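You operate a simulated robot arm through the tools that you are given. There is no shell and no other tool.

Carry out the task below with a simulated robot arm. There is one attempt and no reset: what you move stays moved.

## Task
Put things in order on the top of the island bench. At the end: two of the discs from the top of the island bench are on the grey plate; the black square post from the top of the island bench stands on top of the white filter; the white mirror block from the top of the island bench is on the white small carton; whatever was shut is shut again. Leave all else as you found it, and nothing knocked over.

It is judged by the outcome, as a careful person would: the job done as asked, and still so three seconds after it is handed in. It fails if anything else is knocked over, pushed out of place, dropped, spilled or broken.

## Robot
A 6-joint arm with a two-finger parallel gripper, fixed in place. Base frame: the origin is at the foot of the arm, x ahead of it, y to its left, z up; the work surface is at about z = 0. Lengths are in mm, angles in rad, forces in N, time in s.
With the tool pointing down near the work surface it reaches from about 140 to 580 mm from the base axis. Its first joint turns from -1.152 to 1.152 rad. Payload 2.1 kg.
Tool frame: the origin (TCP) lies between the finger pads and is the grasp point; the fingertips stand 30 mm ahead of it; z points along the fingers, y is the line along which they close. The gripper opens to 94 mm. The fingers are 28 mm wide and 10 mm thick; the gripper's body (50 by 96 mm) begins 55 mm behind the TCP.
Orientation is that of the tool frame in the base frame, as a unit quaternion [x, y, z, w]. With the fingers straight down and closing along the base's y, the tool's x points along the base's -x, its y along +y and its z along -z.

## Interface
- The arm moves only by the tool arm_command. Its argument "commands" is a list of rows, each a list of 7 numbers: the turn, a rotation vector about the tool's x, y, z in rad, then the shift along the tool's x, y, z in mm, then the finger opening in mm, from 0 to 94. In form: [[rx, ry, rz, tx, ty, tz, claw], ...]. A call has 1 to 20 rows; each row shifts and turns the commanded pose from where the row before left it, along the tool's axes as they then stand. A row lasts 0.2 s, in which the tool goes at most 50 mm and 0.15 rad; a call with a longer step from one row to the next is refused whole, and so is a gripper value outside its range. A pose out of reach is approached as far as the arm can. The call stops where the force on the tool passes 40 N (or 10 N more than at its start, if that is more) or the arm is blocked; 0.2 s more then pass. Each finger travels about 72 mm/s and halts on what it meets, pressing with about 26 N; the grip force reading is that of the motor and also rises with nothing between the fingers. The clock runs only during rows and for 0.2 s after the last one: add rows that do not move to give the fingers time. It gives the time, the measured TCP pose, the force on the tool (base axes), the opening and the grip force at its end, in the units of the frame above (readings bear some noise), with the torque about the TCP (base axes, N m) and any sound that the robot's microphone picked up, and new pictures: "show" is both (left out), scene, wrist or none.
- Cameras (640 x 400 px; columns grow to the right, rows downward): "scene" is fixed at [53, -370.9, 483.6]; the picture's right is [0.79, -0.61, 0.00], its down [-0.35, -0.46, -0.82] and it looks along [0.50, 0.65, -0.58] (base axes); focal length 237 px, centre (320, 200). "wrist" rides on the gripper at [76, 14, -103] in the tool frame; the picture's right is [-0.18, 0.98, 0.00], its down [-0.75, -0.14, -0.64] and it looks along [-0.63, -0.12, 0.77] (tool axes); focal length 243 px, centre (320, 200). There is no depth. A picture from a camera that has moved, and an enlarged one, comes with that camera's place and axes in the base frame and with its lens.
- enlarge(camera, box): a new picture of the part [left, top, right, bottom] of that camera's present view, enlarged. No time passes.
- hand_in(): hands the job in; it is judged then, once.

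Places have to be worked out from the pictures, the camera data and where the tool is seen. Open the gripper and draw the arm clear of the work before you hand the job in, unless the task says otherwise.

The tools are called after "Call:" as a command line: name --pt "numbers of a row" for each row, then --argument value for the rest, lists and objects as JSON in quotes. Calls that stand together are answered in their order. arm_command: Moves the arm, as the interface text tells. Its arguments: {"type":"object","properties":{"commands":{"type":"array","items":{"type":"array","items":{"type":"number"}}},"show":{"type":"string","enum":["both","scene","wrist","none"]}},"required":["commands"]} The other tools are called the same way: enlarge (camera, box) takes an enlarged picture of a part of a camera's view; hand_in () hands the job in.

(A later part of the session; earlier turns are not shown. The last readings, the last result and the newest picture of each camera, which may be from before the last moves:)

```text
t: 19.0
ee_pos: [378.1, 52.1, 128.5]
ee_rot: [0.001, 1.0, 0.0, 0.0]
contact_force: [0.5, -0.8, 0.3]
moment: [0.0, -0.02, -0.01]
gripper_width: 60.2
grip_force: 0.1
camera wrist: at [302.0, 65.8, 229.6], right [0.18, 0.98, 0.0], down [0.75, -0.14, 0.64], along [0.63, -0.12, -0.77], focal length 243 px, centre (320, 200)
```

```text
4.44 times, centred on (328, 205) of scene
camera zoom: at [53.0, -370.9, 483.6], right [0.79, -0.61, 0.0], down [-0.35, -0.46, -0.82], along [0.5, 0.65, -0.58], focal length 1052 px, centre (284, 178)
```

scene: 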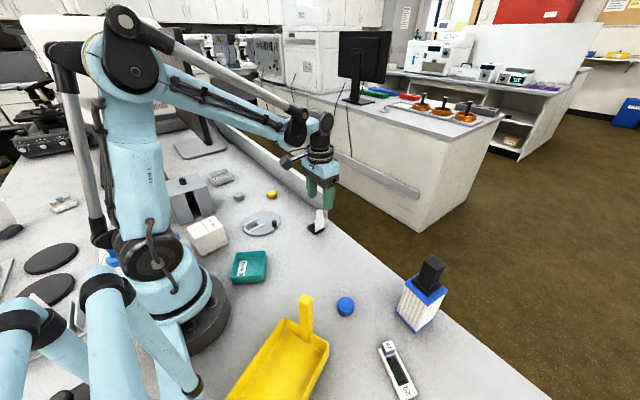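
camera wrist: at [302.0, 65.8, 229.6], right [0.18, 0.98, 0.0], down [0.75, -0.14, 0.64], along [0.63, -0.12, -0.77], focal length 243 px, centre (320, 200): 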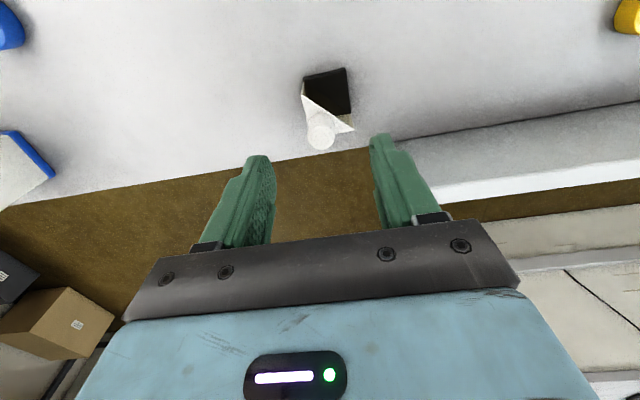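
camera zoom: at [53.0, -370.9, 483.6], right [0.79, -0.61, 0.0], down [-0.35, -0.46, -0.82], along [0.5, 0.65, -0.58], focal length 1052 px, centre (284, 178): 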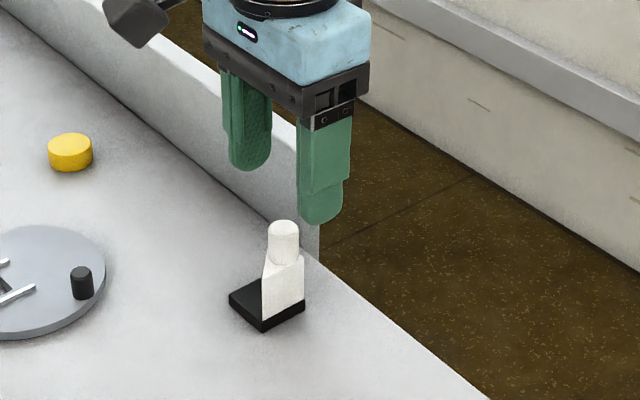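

Knob axis reads (376,51), right under the tool. I descend to z≈81 and look before closing.

Call:
arm_command --pt "0 0 0 0 1 25 60" --pt "0 0 0 0 0 15 60" --pt "0 0 0 0 0 9 60" --pt "0 0 0 0 0 0 60" --show "both"

Call:
enlarge --camera "wrist" --box '[230, 100, 420, 220]'

Call:
enlarge --camera "scene" --box '[290, 175, 362, 245]'

```text
t: 20.0
ee_pos: [377.8, 51.3, 80.6]
ee_rot: [0.0, 1.0, -0.001, 0.0]
contact_force: [-0.6, -0.2, -0.7]
moment: [0.01, 0.02, -0.01]
gripper_width: 60.0
grip_force: 0.1
camera wrist: at [300.9, 65.2, 181.6], right [0.18, 0.98, 0.0], down [0.75, -0.14, 0.64], along [0.63, -0.12, -0.77], focal length 243 px, centre (320, 200)
```

scene: 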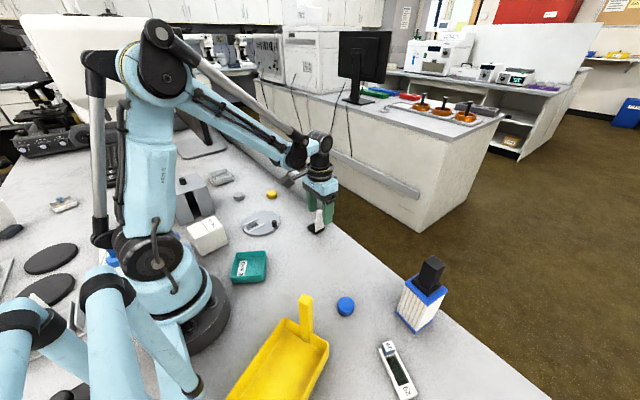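
wrist: 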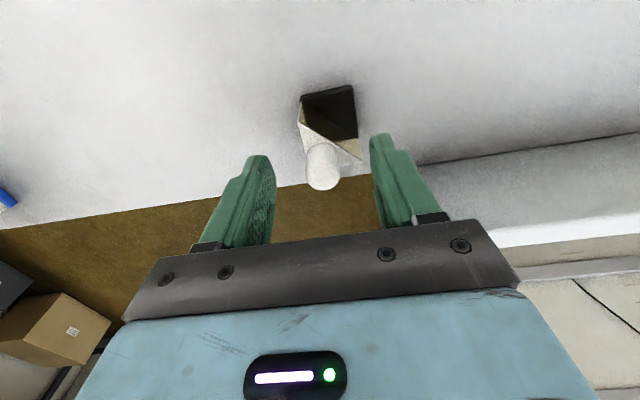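

```text
3.33 times, centred on (325, 160) of wrist
camera zoom: at [300.9, 65.2, 181.6], right [0.18, 0.98, 0.0], down [0.75, -0.14, 0.64], along [0.63, -0.12, -0.77], focal length 809 px, centre (303, 333)
```

zoom: 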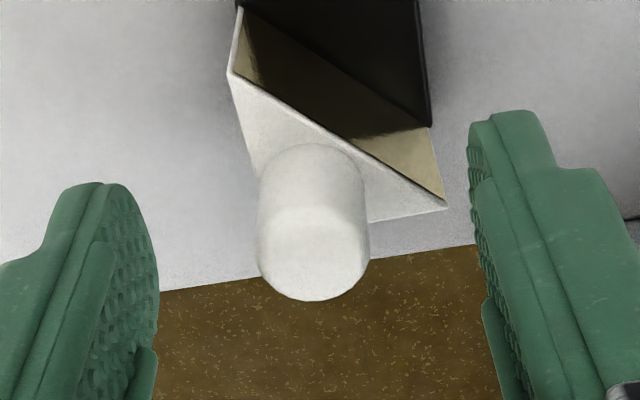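

```text
5.71 times, centred on (326, 210) of scene
camera zoom: at [53.0, -370.9, 483.6], right [0.79, -0.61, 0.0], down [-0.35, -0.46, -0.82], along [0.5, 0.65, -0.58], focal length 1352 px, centre (286, 143)
```

zoom: 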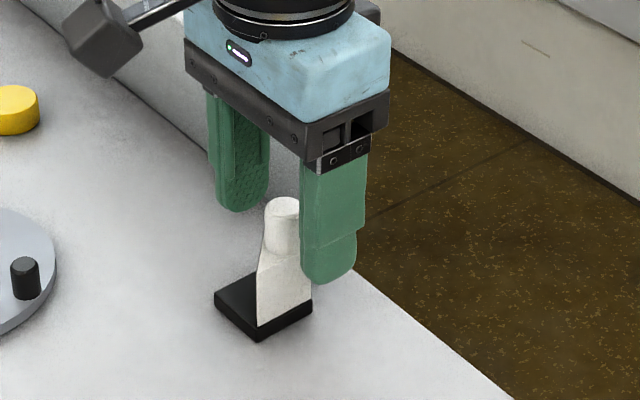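

Fingertips are just above the prism top and centred on the knob. I raise 1 mm for margin and close on the knob.

Call:
arm_command --pt "0 0 0 0 0 -1 60" --pt "0 0 0 0 0 0 40" --pt "0 0 0 0 0 0 24" --pt "0 0 0 0 0 0 12" --pt "0 0 0 0 0 0 8" --pt "0 0 0 0 0 0 8" --show "both"

Call:
enlarge --camera "wrist" --box '[230, 100, 420, 220]'

Call:
enlarge --camera "scene" --box '[290, 175, 362, 245]'

```text
t: 21.4
ee_pos: [376.6, 50.7, 81.8]
ee_rot: [0.0, 1.0, 0.0, 0.0]
contact_force: [-0.1, -0.4, 0.1]
moment: [-0.03, 0.0, -0.03]
gripper_width: 18.9
grip_force: 26.5
camera wrist: at [300.5, 65.0, 182.8], right [0.18, 0.98, 0.0], down [0.75, -0.14, 0.64], along [0.63, -0.12, -0.77], focal length 243 px, centre (320, 200)
```

scene: 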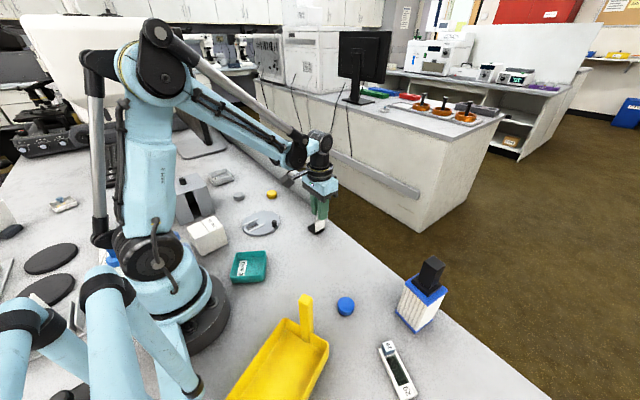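
wrist: 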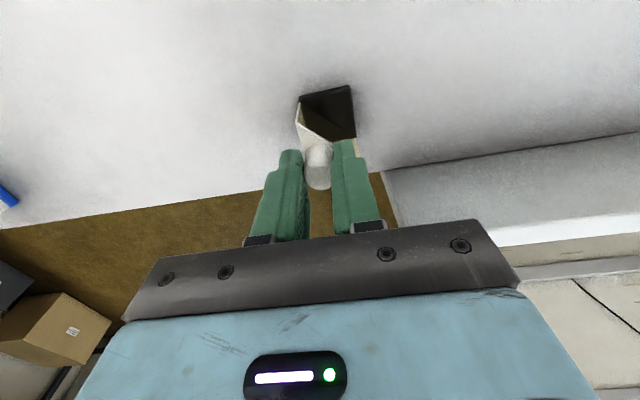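

```text
3.33 times, centred on (325, 160) of wrist
camera zoom: at [300.5, 65.0, 182.8], right [0.18, 0.98, 0.0], down [0.75, -0.14, 0.64], along [0.63, -0.12, -0.77], focal length 809 px, centre (303, 333)
```

zoom: 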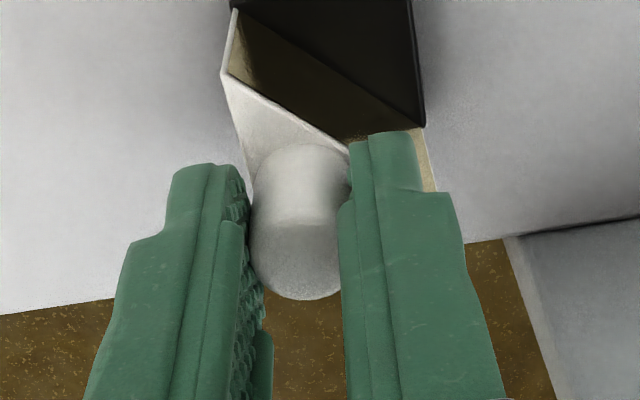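

```text
5.71 times, centred on (326, 210) of scene
camera zoom: at [53.0, -370.9, 483.6], right [0.79, -0.61, 0.0], down [-0.35, -0.46, -0.82], along [0.5, 0.65, -0.58], focal length 1352 px, centre (286, 143)
```

zoom: 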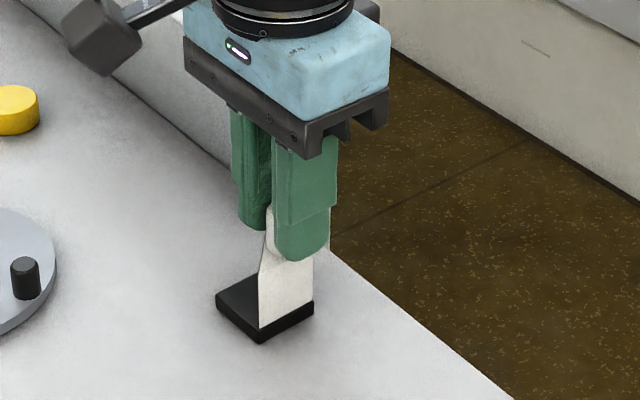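

Gripped on the knob (18.9 mm, 26 N). I lift it straight up 120 mm and check that it hangs level.

Call:
arm_command --pt "0 0 0 0 0 -10 8" --pt "0 0 0 0 0 -30 8" --pt "0 0 0 0 0 -40 8" --pt "0 0 0 0 0 -40 8" --pt "0 0 0 0 0 0 8" --show "both"

Call:
enlarge --camera "scene" --box '[270, 120, 372, 220]'

```text
t: 22.6
ee_pos: [375.0, 52.6, 199.2]
ee_rot: [0.0, 1.0, -0.001, 0.001]
contact_force: [-0.9, 0.4, -1.8]
moment: [0.01, 0.03, -0.01]
gripper_width: 19.0
grip_force: 26.0
camera wrist: at [299.4, 67.4, 300.5], right [0.18, 0.98, 0.0], down [0.75, -0.14, 0.64], along [0.63, -0.12, -0.77], focal length 243 px, centre (320, 200)
```

scene: 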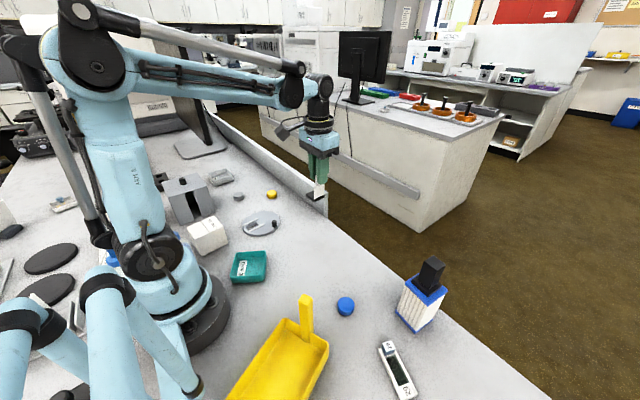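
wrist: 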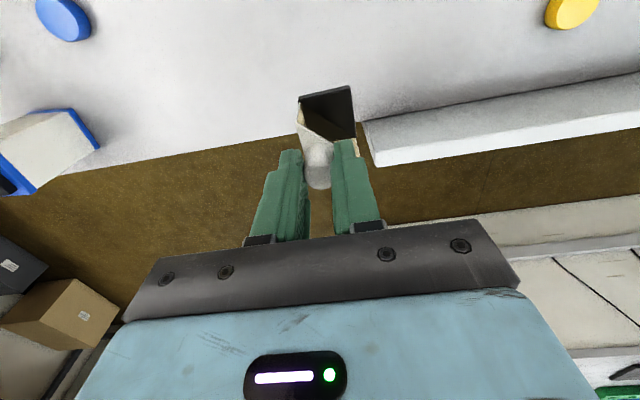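

```text
4.00 times, centred on (321, 170) of scene
camera zoom: at [53.0, -370.9, 483.6], right [0.79, -0.61, 0.0], down [-0.35, -0.46, -0.82], along [0.5, 0.65, -0.58], focal length 947 px, centre (316, 320)
```

zoom: 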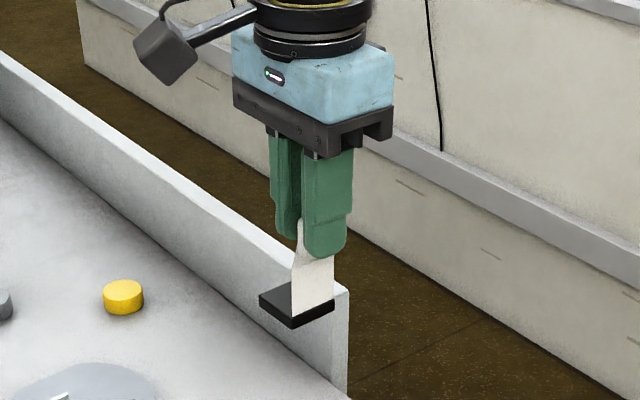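

The block hangs level. I carry it toward the carton at this height (block bottom z≈120, carton top ≈64), stopping partway to check.

Call:
arm_command --pt "0 0 0 39 19 0 8" --pt "0 0 0 39 19 0 8" --pt "0 0 0 39 19 0 8" --pt "0 0 0 39 19 0 8" --pt "0 0 0 39 19 0 8" --pt "0 0 0 0 0 0 8" --pt "0 0 0 0 0 0 8" --show "both"

```text
t: 24.2
ee_pos: [180.6, 145.6, 201.4]
ee_rot: [0.0, 1.0, 0.0, -0.001]
contact_force: [0.5, -0.1, -1.7]
moment: [-0.03, 0.02, 0.04]
gripper_width: 18.9
grip_force: 25.7
camera wrist: at [105.7, 160.4, 302.7], right [0.18, 0.98, 0.0], down [0.75, -0.14, 0.64], along [0.63, -0.12, -0.77], focal length 243 px, centre (320, 200)
```

scene: 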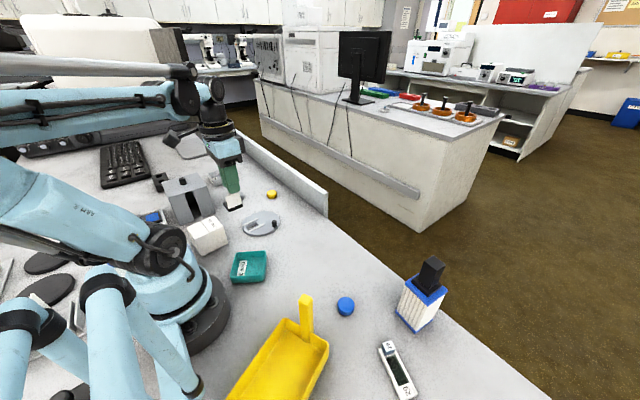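
wrist: 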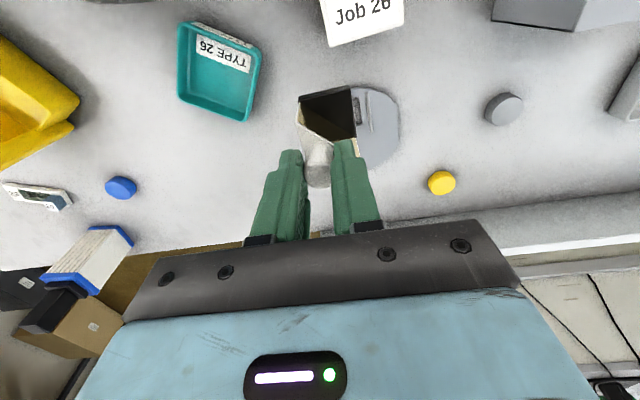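

The carton's far edge now reads (139,161)–(136,222), so its centre is about (101.5,187). The block's base is offset (-6,+6) from the knob, so I bring the tool to (107,182), still high.

Call:
arm_command --pt "0 0 0 37 18 0 8" --pt "0 0 0 37.5 18 0 8" --pt "0 0 0 0 0 0 8" --pt "0 0 0 0 0 0 8" --pt "0 0 0 0 0 0 8" --show "both"

Call:
enlarge --camera "scene" --box '[150, 150, 278, 260]'

Call:
enlarge --camera "wrist" --box '[220, 40, 420, 190]'

```text
t: 25.4
ee_pos: [104.1, 184.9, 201.9]
ee_rot: [-0.001, 1.0, 0.0, 0.0]
contact_force: [-0.3, 0.4, -0.2]
moment: [-0.01, 0.0, 0.02]
gripper_width: 18.8
grip_force: 26.1
camera wrist: at [29.9, 199.0, 303.4], right [0.18, 0.98, 0.0], down [0.75, -0.14, 0.64], along [0.63, -0.12, -0.77], focal length 243 px, centre (320, 200)
```

scene: 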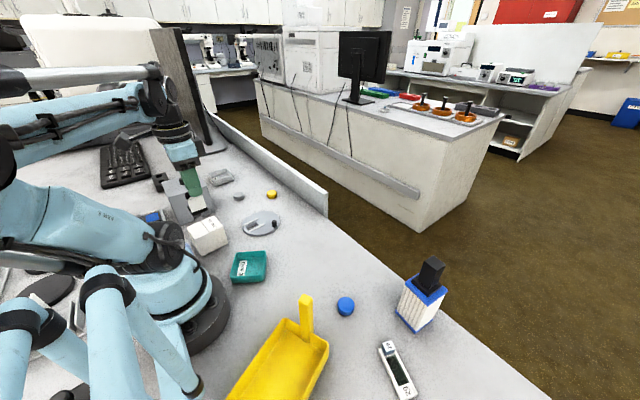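
wrist: 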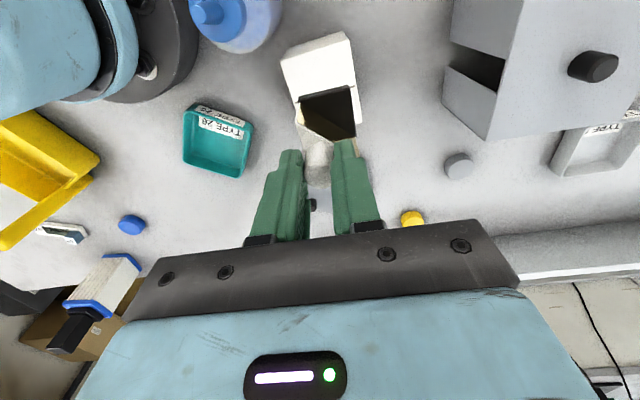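

```text
3.64 times, centred on (214, 205) of scene
camera zoom: at [53.0, -370.9, 483.6], right [0.79, -0.61, 0.0], down [-0.35, -0.46, -0.82], along [0.5, 0.65, -0.58], focal length 861 px, centre (706, 182)
```

zoom: 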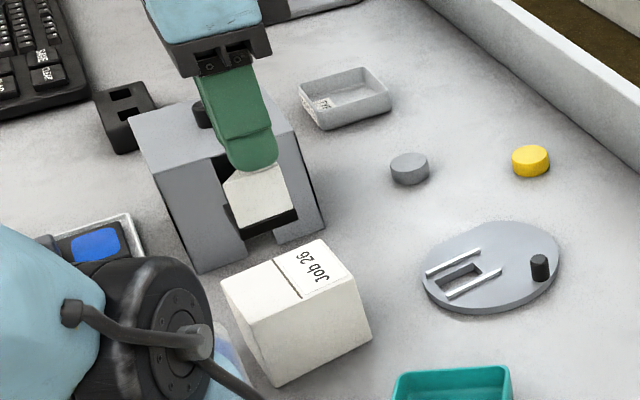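

```text
2.67 times, centred on (320, 115) of wrist
camera zoom: at [29.9, 199.0, 303.4], right [0.18, 0.98, 0.0], down [0.75, -0.14, 0.64], along [0.63, -0.12, -0.77], focal length 647 px, centre (320, 427)
```

zoom: 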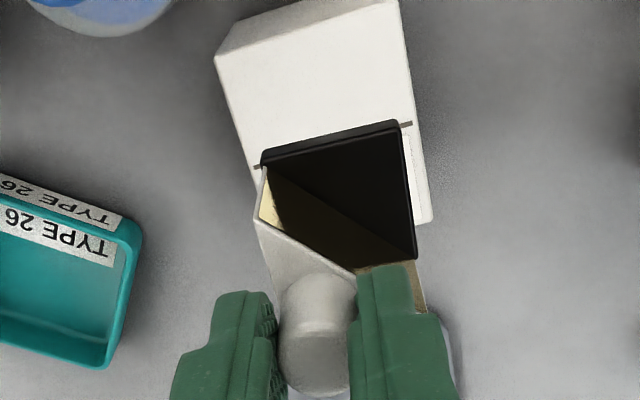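

The block base sits over the carton top within about 2 mm. I trim (+1 x, -2 y) and lower 43 mm, then re-check.

Call:
arm_command --pt "0 0 0 -1 -2 0 8" --pt "0 0 0 0 0 18 8" --pt "0 0 0 0 0 15 8" --pt "0 0 0 0 0 10 8" --pt "0 0 0 0 0 0 8" --pt "0 0 0 0 0 0 8" --show "both"

Call:
enlarge --camera "scene" --box '[170, 170, 266, 260]'

Call:
enlarge --camera "wrist" --box '[220, 40, 420, 190]'

```text
t: 26.8
ee_pos: [106.5, 179.9, 158.4]
ee_rot: [0.0, 1.0, 0.0, 0.0]
contact_force: [0.4, -0.5, -1.0]
moment: [0.0, -0.01, -0.02]
gripper_width: 18.9
grip_force: 25.6
camera wrist: at [31.8, 194.8, 259.9], right [0.18, 0.98, 0.0], down [0.75, -0.14, 0.64], along [0.63, -0.12, -0.77], focal length 243 px, centre (320, 200)
```

scene: 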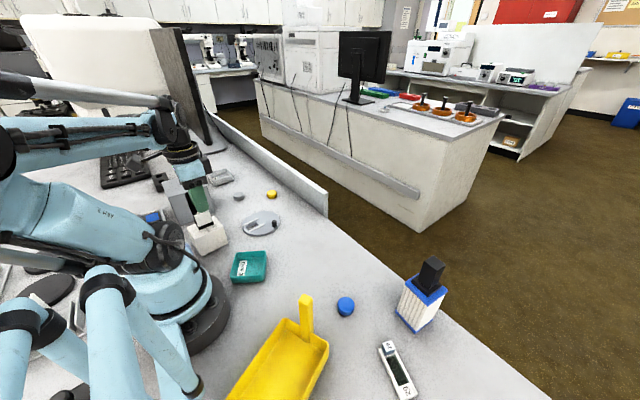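
wrist: 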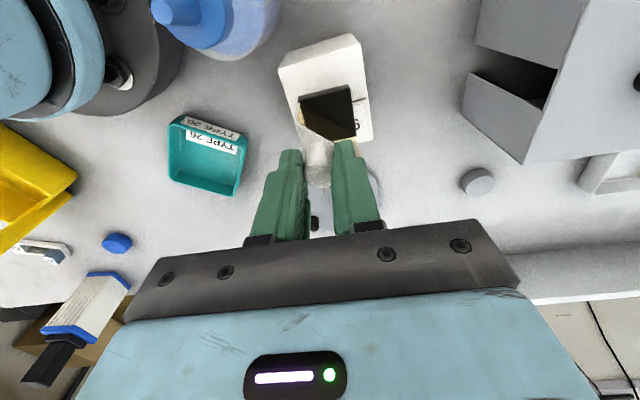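

```text
4.44 times, centred on (218, 215) of scene
camera zoom: at [53.0, -370.9, 483.6], right [0.79, -0.61, 0.0], down [-0.35, -0.46, -0.82], along [0.5, 0.65, -0.58], focal length 1052 px, centre (773, 133)
```

zoom: 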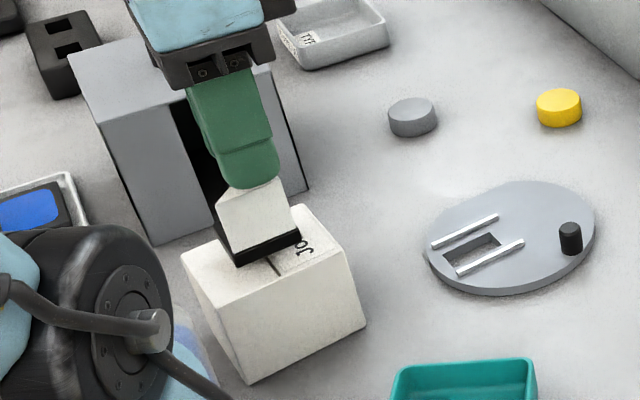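

```text
2.67 times, centred on (320, 115) of wrist
camera zoom: at [31.8, 194.8, 259.9], right [0.18, 0.98, 0.0], down [0.75, -0.14, 0.64], along [0.63, -0.12, -0.77], focal length 647 px, centre (320, 427)
```

zoom: 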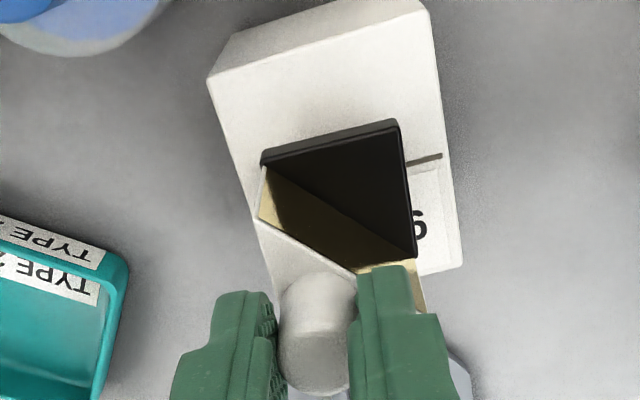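

Now the base is within about 2 mm of the carton's centre. I lower in small steps, watching the force.

Call:
arm_command --pt "0 0 0 0 1.5 3 8" --pt "0 0 0 0 0 3 8" --pt "0 0 0 0 0 2 8" --pt "0 0 0 0 0 0 8" --show "scene"

Call:
enlarge --camera "scene" --box '[170, 170, 266, 260]'

```text
t: 27.8
ee_pos: [107.7, 182.4, 149.6]
ee_rot: [0.001, 1.0, 0.0, 0.0]
contact_force: [0.4, -0.1, -1.2]
moment: [0.0, 0.0, -0.01]
gripper_width: 18.7
grip_force: 26.0
```

scene: 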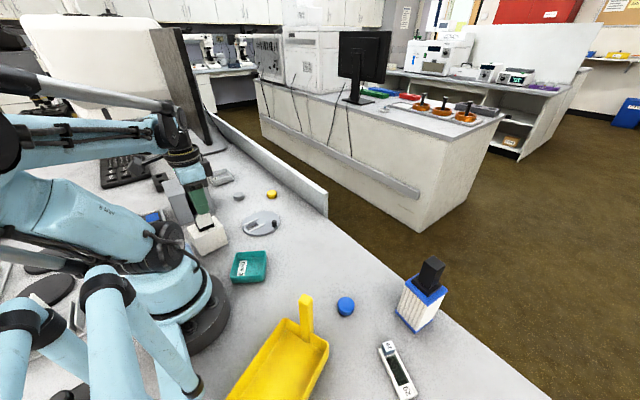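

```text
4.44 times, centred on (218, 215) of scene
camera zoom: at [53.0, -370.9, 483.6], right [0.79, -0.61, 0.0], down [-0.35, -0.46, -0.82], along [0.5, 0.65, -0.58], focal length 1052 px, centre (773, 133)
```

zoom: 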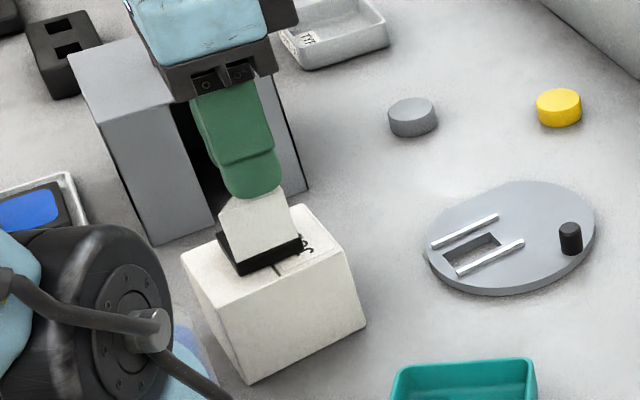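

Still free (about 1 N load). Three more 1 mm steps.

Call:
arm_command --pt "0 0 0 0 0 1 8" --pt "0 0 0 0 0 1 8" --pt "0 0 0 0 0 1 8" --pt "0 0 0 0 0 0 8" --show "none"

```text
t: 28.8
ee_pos: [108.7, 182.5, 148.7]
ee_rot: [0.0, 1.0, 0.0, 0.0]
contact_force: [-0.2, -0.7, 0.2]
moment: [0.03, 0.07, 0.01]
gripper_width: 18.8
grip_force: 26.1
```

Call:
arm_command --pt "0 0 0 0 0 0.7 8" --pt "0 0 0 0 0 0 8" --show "none"

```text
t: 29.4
ee_pos: [108.2, 182.7, 148.6]
ee_rot: [0.001, 1.0, 0.001, 0.002]
contact_force: [3.0, 2.9, 9.6]
moment: [0.27, -0.09, -0.07]
gripper_width: 18.9
grip_force: 26.4
```

Contact felt (≈10 N up). I look closely at how the base meets the carton before releasing.

Call:
enlarge --camera "scene" --box '[185, 195, 241, 245]'

Call:
enlarge --camera "wrist" --box '[260, 40, 400, 150]'

```text
8.00 times, centred on (213, 220) of scene
camera zoom: at [53.0, -370.9, 483.6], right [0.79, -0.61, 0.0], down [-0.35, -0.46, -0.82], along [0.5, 0.65, -0.58], focal length 1893 px, centre (1176, 40)
```

zoom: 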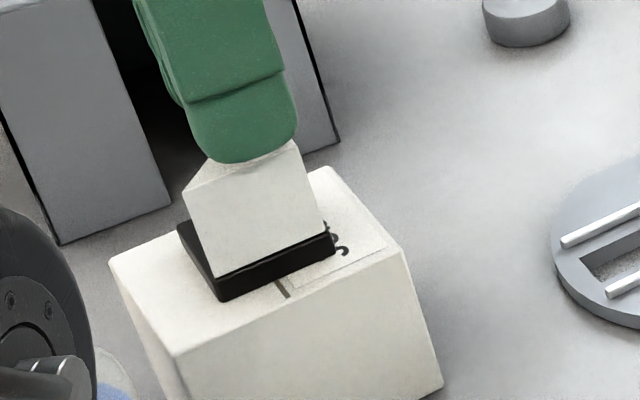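

```text
3.64 times, centred on (330, 95) of wrist
camera zoom: at [32.3, 196.7, 249.7], right [0.18, 0.98, 0.0], down [0.75, -0.14, 0.64], along [0.63, -0.12, -0.77], focal length 882 px, centre (284, 582)
```

zoom: 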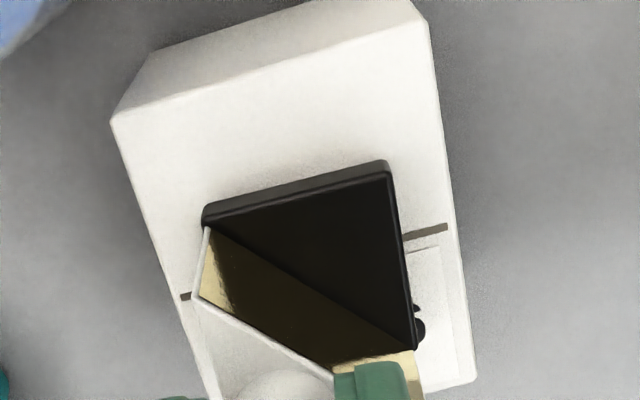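

The base lies flat within the carton's top. I open the fingers gradually.

Call:
arm_command --pt "0 0 0 0 0 0 16" --pt "0 0 0 0 0 0 20" --pt "0 0 0 0 0 0 23" --pt "0 0 0 0 0 0 28" --pt "0 0 0 0 0 0 36" --pt "0 0 0 0 0 0 46" --pt "0 0 0 0 0 0 50" --pt "0 0 0 0 0 0 50" --show "both"

Call:
enlarge --camera "scene" --box '[185, 185, 241, 245]'

Call:
enlarge --camera "wrist" --box '[230, 40, 420, 200]'

```text
t: 31.2
ee_pos: [107.8, 181.8, 148.0]
ee_rot: [0.0, 1.0, 0.0, 0.0]
contact_force: [-1.8, -0.3, 0.4]
moment: [0.0, 0.02, -0.01]
gripper_width: 50.2
grip_force: 0.0
camera wrist: at [32.2, 196.5, 249.5], right [0.18, 0.98, 0.0], down [0.75, -0.14, 0.64], along [0.63, -0.12, -0.77], focal length 243 px, centre (320, 200)
```

scene: 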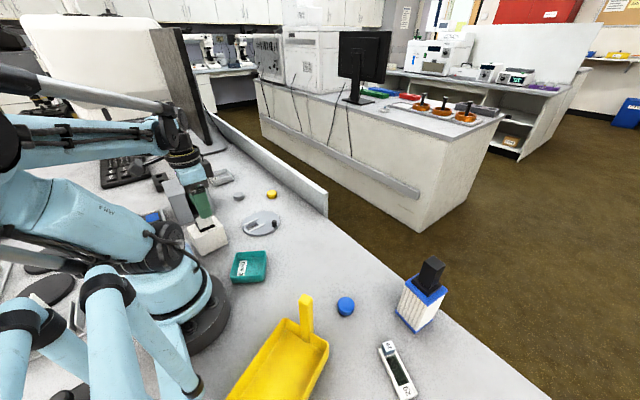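
wrist: 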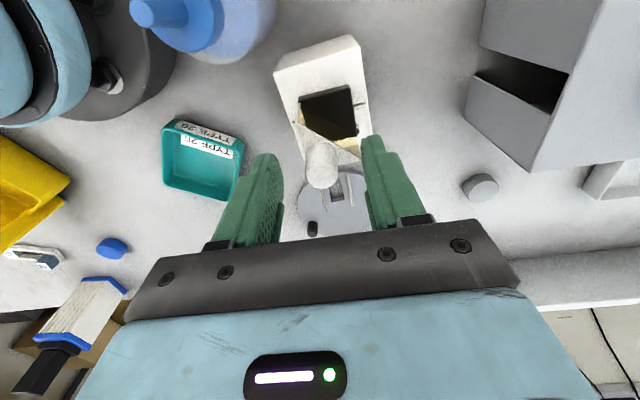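

```text
6.67 times, centred on (213, 215) of scene
camera zoom: at [53.0, -370.9, 483.6], right [0.79, -0.61, 0.0], down [-0.35, -0.46, -0.82], along [0.5, 0.65, -0.58], focal length 1578 px, centre (1033, 100)
```

zoom: 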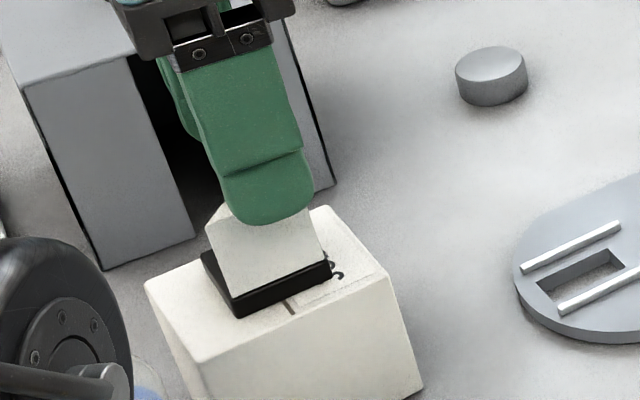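

```text
2.50 times, centred on (325, 120) of wrist
camera zoom: at [32.2, 196.5, 249.5], right [0.18, 0.98, 0.0], down [0.75, -0.14, 0.64], along [0.63, -0.12, -0.77], focal length 606 px, centre (308, 400)
```

zoom: 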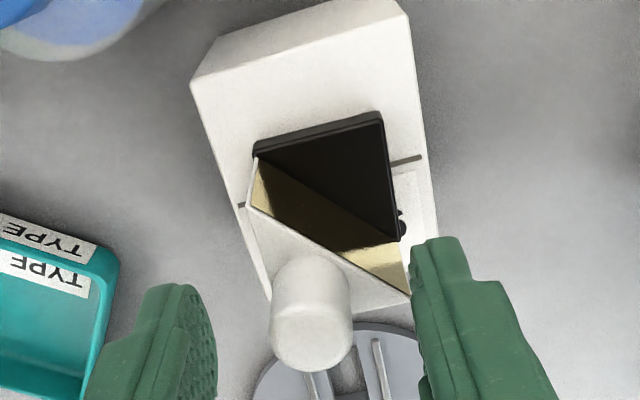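

The mirror block stands on the carton. I go straight up clear of it, then swing out and turn the tool 90° so the wrist camera looks across the grey plate toward +y, to measure the free area on the plate.

Call:
arm_command --pt "0 0 0 0 0 -20 54" --pt "0 0 0 0 0 -40 54" --pt "0 0 0 0 0 -40 54" --pt "0 0 0 -23.4 -32.2 5 60" --pt "0 0 0 -23.4 -32.2 5 60" --pt "0 0 0 -23.4 -32.2 5 60" --pt "0 0 0 -23.4 -32.2 5 60" --pt "0 0 0 -23.4 -32.2 5 60" --pt "0 0 -0.1428 0 0 0 60" --pt "0 0 -0.1428 0 0 0 60" --pt "0 0 -0.1428 0 0 0 60" --pt "0 0 -0.1428 0 0 0 60" --pt "0 0 -0.1428 0 0 0 60" --pt "0 0 -0.1428 0 0 0 60" --pt "0 0 -0.1428 0 0 0 60" --pt "0 0 -0.1428 0 0 0 60" --pt "0 0 -0.1428 0 0 0 60" --pt "0 0 -0.1428 0 0 0 60" --pt "0 0 -0.1428 0 0 0 60" --pt "0 0 0 0 0 0 60" --show "both"

Call:
enlarge --camera "scene" --box '[160, 160, 290, 260]'

```text
t: 35.4
ee_pos: [226.1, 20.3, 221.6]
ee_rot: [0.708, -0.706, -0.001, 0.0]
contact_force: [-0.9, -0.3, -0.2]
moment: [-0.01, -0.03, 0.0]
gripper_width: 60.0
grip_force: 0.0
camera wrist: at [211.4, -55.8, 323.2], right [-0.98, 0.18, 0.0], down [0.14, 0.75, 0.64], along [0.12, 0.63, -0.77], focal length 243 px, centre (320, 200)
```

scene: 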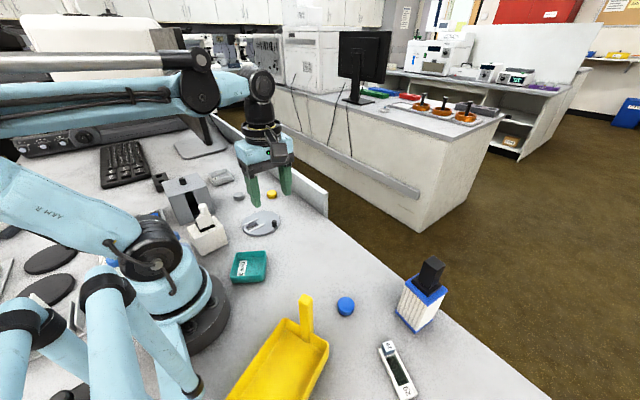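
wrist: 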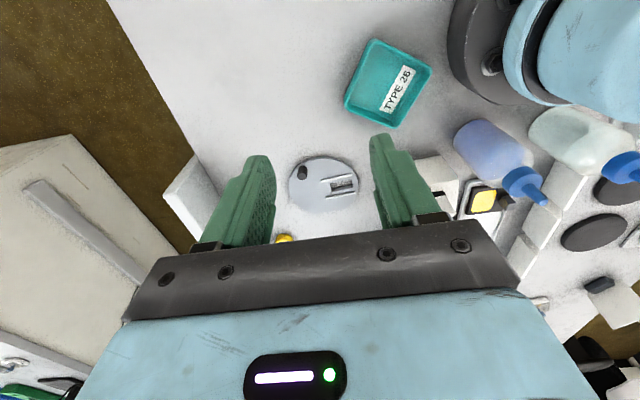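

```text
4.00 times, centred on (225, 210) of scene
camera zoom: at [53.0, -370.9, 483.6], right [0.79, -0.61, 0.0], down [-0.35, -0.46, -0.82], along [0.5, 0.65, -0.58], focal length 947 px, centre (700, 160)
```

zoom: 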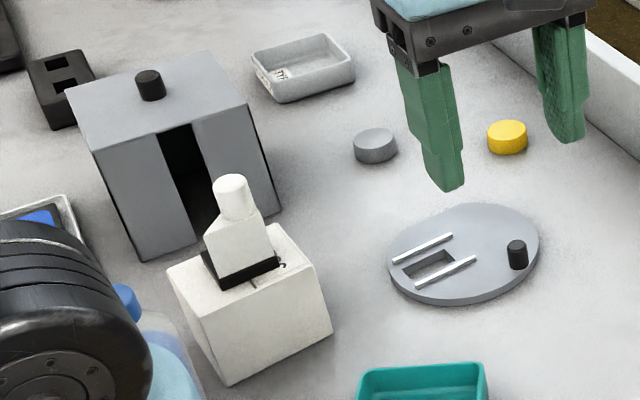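

The mirror block stands well on the carton and the 90° turn works. I zoom in on the plate and discs.

Call:
enlarge --camera "wrist" --box '[274, 140, 374, 220]'

Call:
enlarge --camera "scene" --box '[225, 170, 300, 250]'

```text
5.00 times, centred on (324, 180) of wrist
camera zoom: at [211.4, -55.8, 323.2], right [-0.98, 0.18, 0.0], down [0.14, 0.75, 0.64], along [0.12, 0.63, -0.77], focal length 1213 px, centre (300, 300)
```

zoom: 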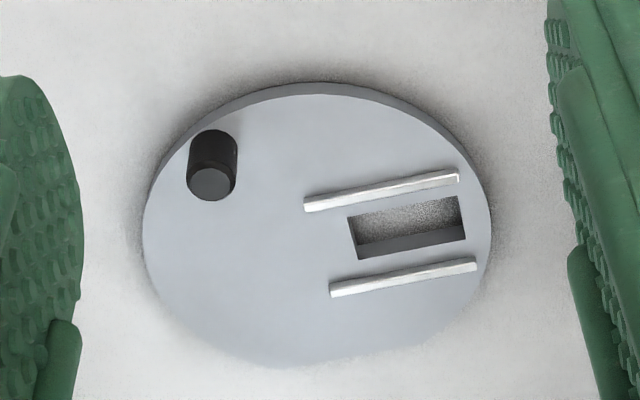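

```text
5.00 times, centred on (262, 210) of scene
camera zoom: at [53.0, -370.9, 483.6], right [0.79, -0.61, 0.0], down [-0.35, -0.46, -0.82], along [0.5, 0.65, -0.58], focal length 1183 px, centre (608, 150)
```

zoom: 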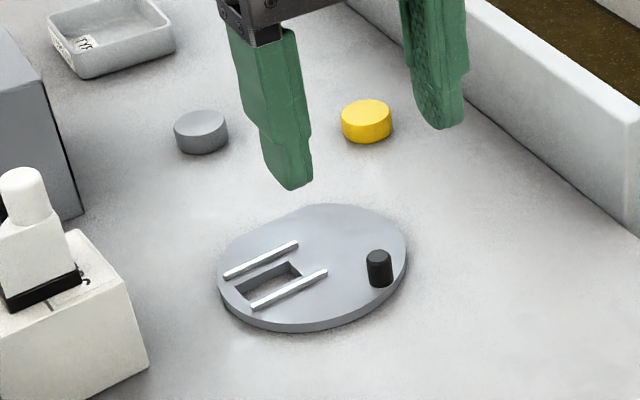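

Plate: centre ≈(250,184), r≈56, flat far side at y≈235, black knob at (276,142), rails ending at x≈251 — the free area is the crescent x>253. Discs look about 37 mm across and 12 mm thick; I'll put one at about (282,173) and one at (274,213). Next I go near the yellow disc (≈350,298) for a close look.

Call:
arm_command --pt "0 0 0 -34.9 -20.8 8.7 60" --pt "0 0 0 -34.9 -20.8 8.7 60" --pt "0 0 0 -34.9 -20.8 8.7 60" --pt "0 0 0 -34.9 -20.8 8.7 60" --pt "0 0 0 -34.9 -20.8 8.7 60" --pt "0 0 0 -34.9 -20.8 8.7 60" --pt "0 0 0 0 0 0 60" --pt "0 0 0 0 0 0 60" --show "both"

Call:
enlarge --camera "wrist" --box '[270, 110, 400, 200]'

```text
t: 37.2
ee_pos: [349.8, 232.2, 167.9]
ee_rot: [0.707, -0.707, 0.0, 0.0]
contact_force: [-0.7, -0.7, 0.1]
moment: [0.03, -0.02, -0.02]
gripper_width: 60.1
grip_force: 0.0
camera wrist: at [335.9, 155.1, 268.4], right [-0.98, 0.18, 0.0], down [0.14, 0.75, 0.64], along [0.12, 0.63, -0.77], focal length 243 px, centre (320, 200)
```

scene: 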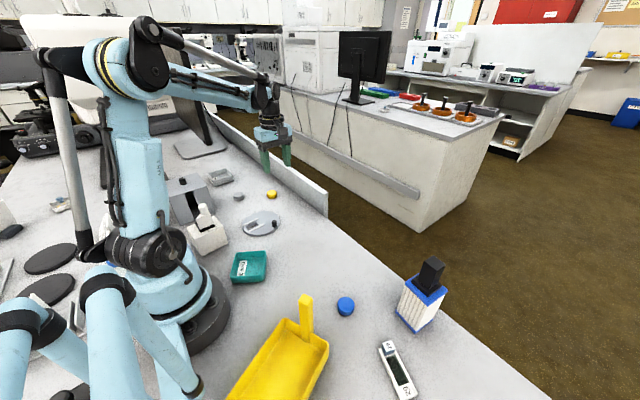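
wrist: 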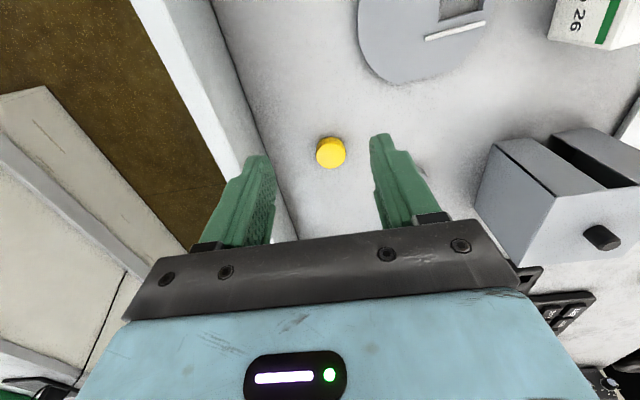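

```text
4.44 times, centred on (335, 155) of wrist
camera zoom: at [335.9, 155.1, 268.4], right [-0.98, 0.18, 0.0], down [0.14, 0.75, 0.64], along [0.12, 0.63, -0.77], focal length 1078 px, centre (253, 400)
```

zoom: 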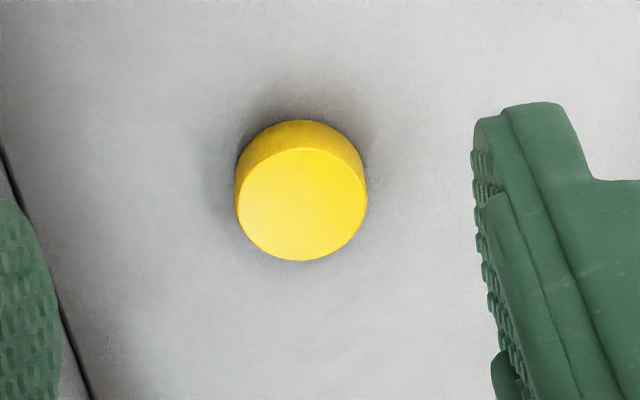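

The yellow disc is at about (350.5,300), 35 mm across and about 14 mm tall. There's also a green stripe visible on the carton corner in this view, so I'll glance at that, while moving over the disc.

Call:
enlarge --camera "wrist" --box '[480, 0, 640, 100]'

Call:
arm_command --pt "0 0 0 -35 -0.4 30 60" --pt "0 0 0 -35 -0.4 30 60" --pt "0 0 0 0 0 0 60" --pt "0 0 0 0 0 0 60" --show "both"

Call:
enlarge --camera "wrist" --box '[220, 60, 420, 190]'

```text
4.00 times, centred on (560, 50) of wrist
camera zoom: at [335.9, 155.1, 268.4], right [-0.98, 0.18, 0.0], down [0.14, 0.75, 0.64], along [0.12, 0.63, -0.77], focal length 970 px, centre (-640, 800)
```

zoom: 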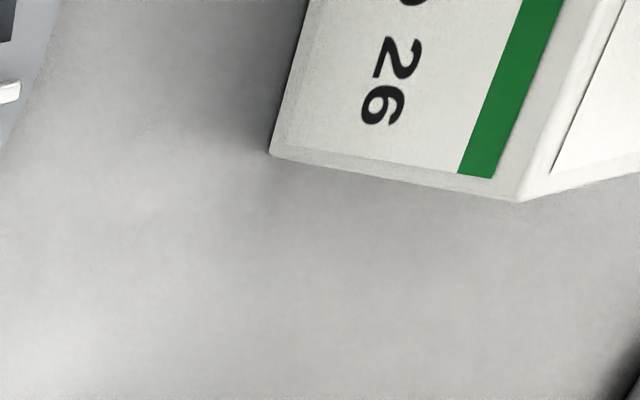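

```text
t: 38.2
ee_pos: [350.9, 298.4, 110.0]
ee_rot: [0.707, -0.707, 0.0, 0.0]
contact_force: [0.3, 1.2, -0.2]
moment: [-0.02, 0.01, -0.01]
gripper_width: 60.2
grip_force: 0.1
camera wrist: at [337.2, 222.7, 210.7], right [-0.98, 0.18, 0.0], down [0.14, 0.75, 0.64], along [0.12, 0.63, -0.77], focal length 243 px, centre (320, 200)
```

scene: 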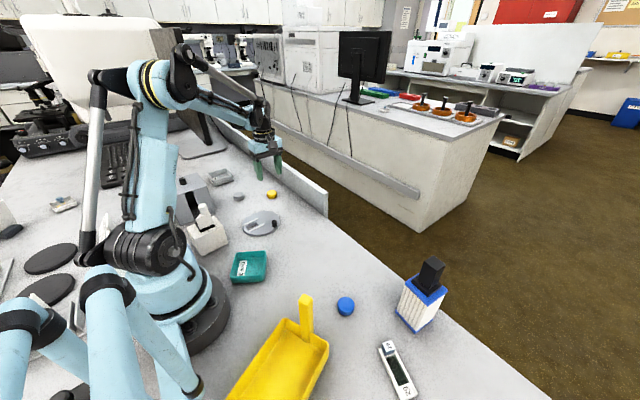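
wrist: 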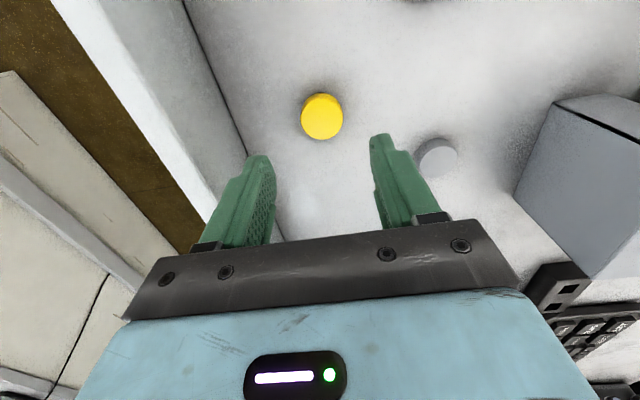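

```text
3.08 times, centred on (320, 125) of wrist
camera zoom: at [337.2, 222.7, 210.7], right [-0.98, 0.18, 0.0], down [0.14, 0.75, 0.64], along [0.12, 0.63, -0.77], focal length 746 px, centre (320, 431)
```

zoom: 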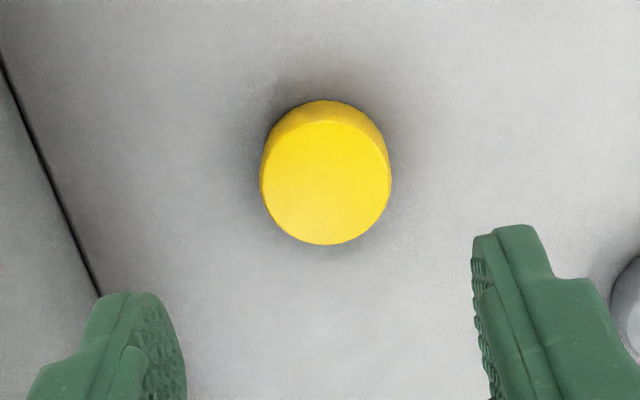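

Disc centre reads (350,301), under the tool. I descend to z≈35 (tips about 5 mm above the bench).

Call:
arm_command --pt "0 0 0 -0.8 0.4 35 60" --pt "0 0 0 0 0 25 60" --pt "0 0 0 0 0 14 60" --pt "0 0 0 0 0 0 60" --pt "0 0 0 0 0 0 60" --show "both"

Call:
enlarge --camera "wrist" --box '[220, 90, 420, 220]'

Call:
enlarge --camera "scene" --box '[240, 160, 310, 210]'

```text
t: 39.4
ee_pos: [351.5, 300.3, 35.7]
ee_rot: [0.707, -0.707, 0.001, 0.0]
contact_force: [0.4, 0.3, 0.1]
moment: [0.01, 0.03, -0.02]
gripper_width: 59.8
grip_force: 0.1
camera wrist: at [338.1, 224.6, 137.5], right [-0.98, 0.18, 0.0], down [0.14, 0.75, 0.64], along [0.12, 0.63, -0.77], focal length 243 px, centre (320, 200)
```

scene: 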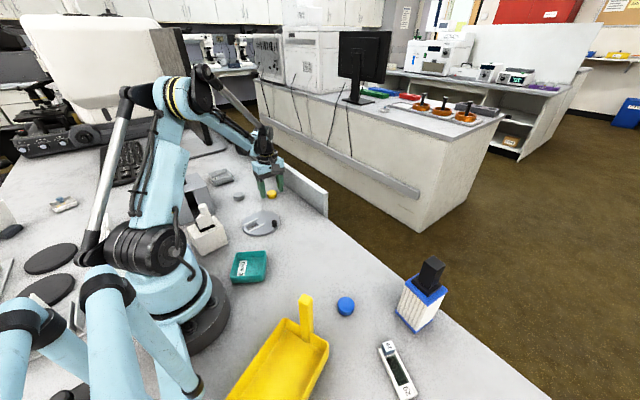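
wrist: 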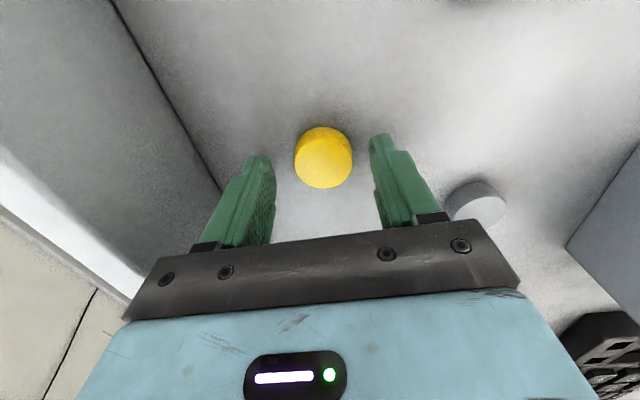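

```text
3.08 times, centred on (320, 155) of wrist
camera zoom: at [338.1, 224.6, 137.5], right [-0.98, 0.18, 0.0], down [0.14, 0.75, 0.64], along [0.12, 0.63, -0.77], focal length 746 px, centre (320, 338)
```

zoom: 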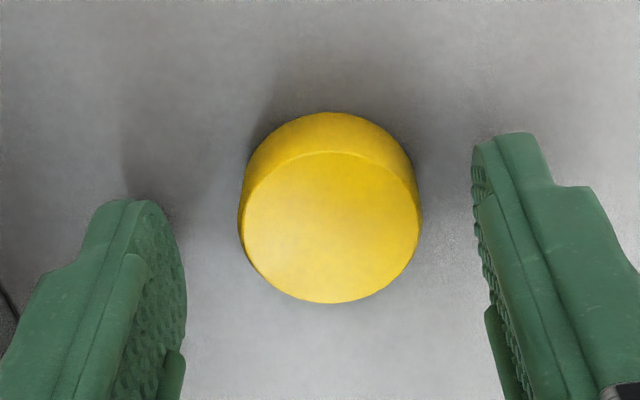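

```text
8.00 times, centred on (275, 185) of scene
camera zoom: at [53.0, -370.9, 483.6], right [0.79, -0.61, 0.0], down [-0.35, -0.46, -0.82], along [0.5, 0.65, -0.58], focal length 1893 px, centre (680, 320)
```

zoom: 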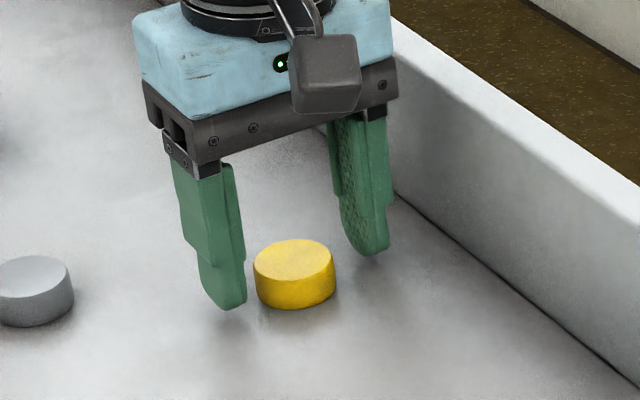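

The disc lies centred between the fingers. I lower 2 mm and close.

Call:
arm_command --pt "0 0 0 0 0 2 60" --pt "0 0 0 0 0 0 44" --pt "0 0 0 0 0 0 34" --pt "0 0 0 0 0 0 24" --pt "0 0 0 0 0 0 24" --pt "0 0 0 0 0 0 24" --show "both"

Call:
enlarge --camera "wrist" --box '[220, 90, 420, 220]'

```text
t: 40.8
ee_pos: [351.9, 302.0, 33.8]
ee_rot: [-0.707, 0.708, 0.0, 0.0]
contact_force: [0.8, 0.3, 1.1]
moment: [0.0, 0.01, 0.01]
gripper_width: 33.9
grip_force: 25.9
camera wrist: at [337.9, 224.9, 135.3], right [-0.98, 0.18, 0.0], down [0.14, 0.75, 0.64], along [0.12, 0.63, -0.77], focal length 243 px, centre (320, 200)
```

scene: 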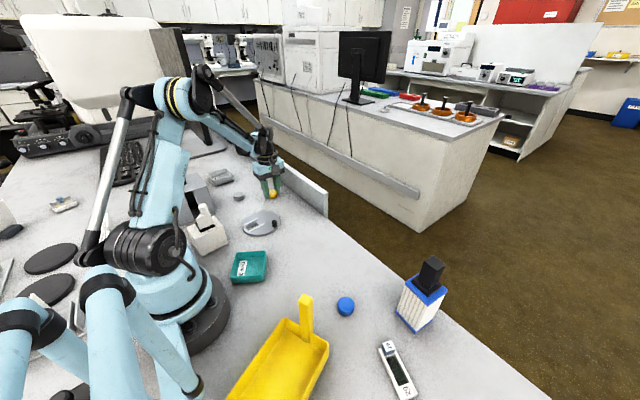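
wrist: 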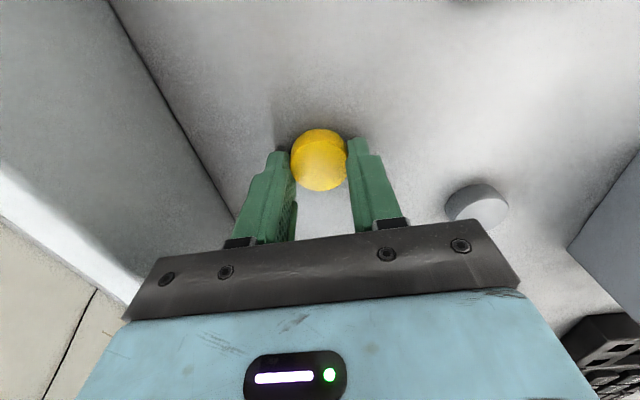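

```text
3.08 times, centred on (320, 155) of wrist
camera zoom: at [337.9, 224.9, 135.3], right [-0.98, 0.18, 0.0], down [0.14, 0.75, 0.64], along [0.12, 0.63, -0.77], focal length 746 px, centre (320, 338)
```

zoom: 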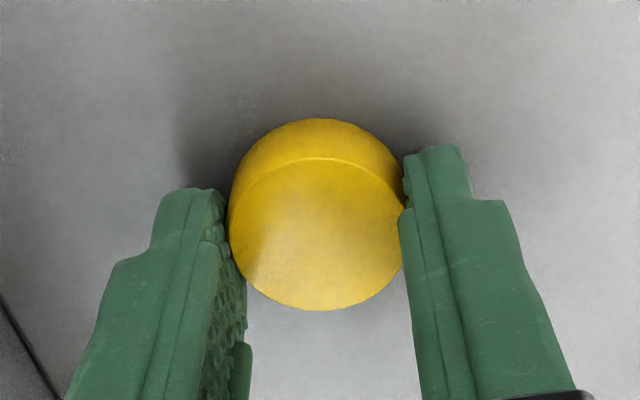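

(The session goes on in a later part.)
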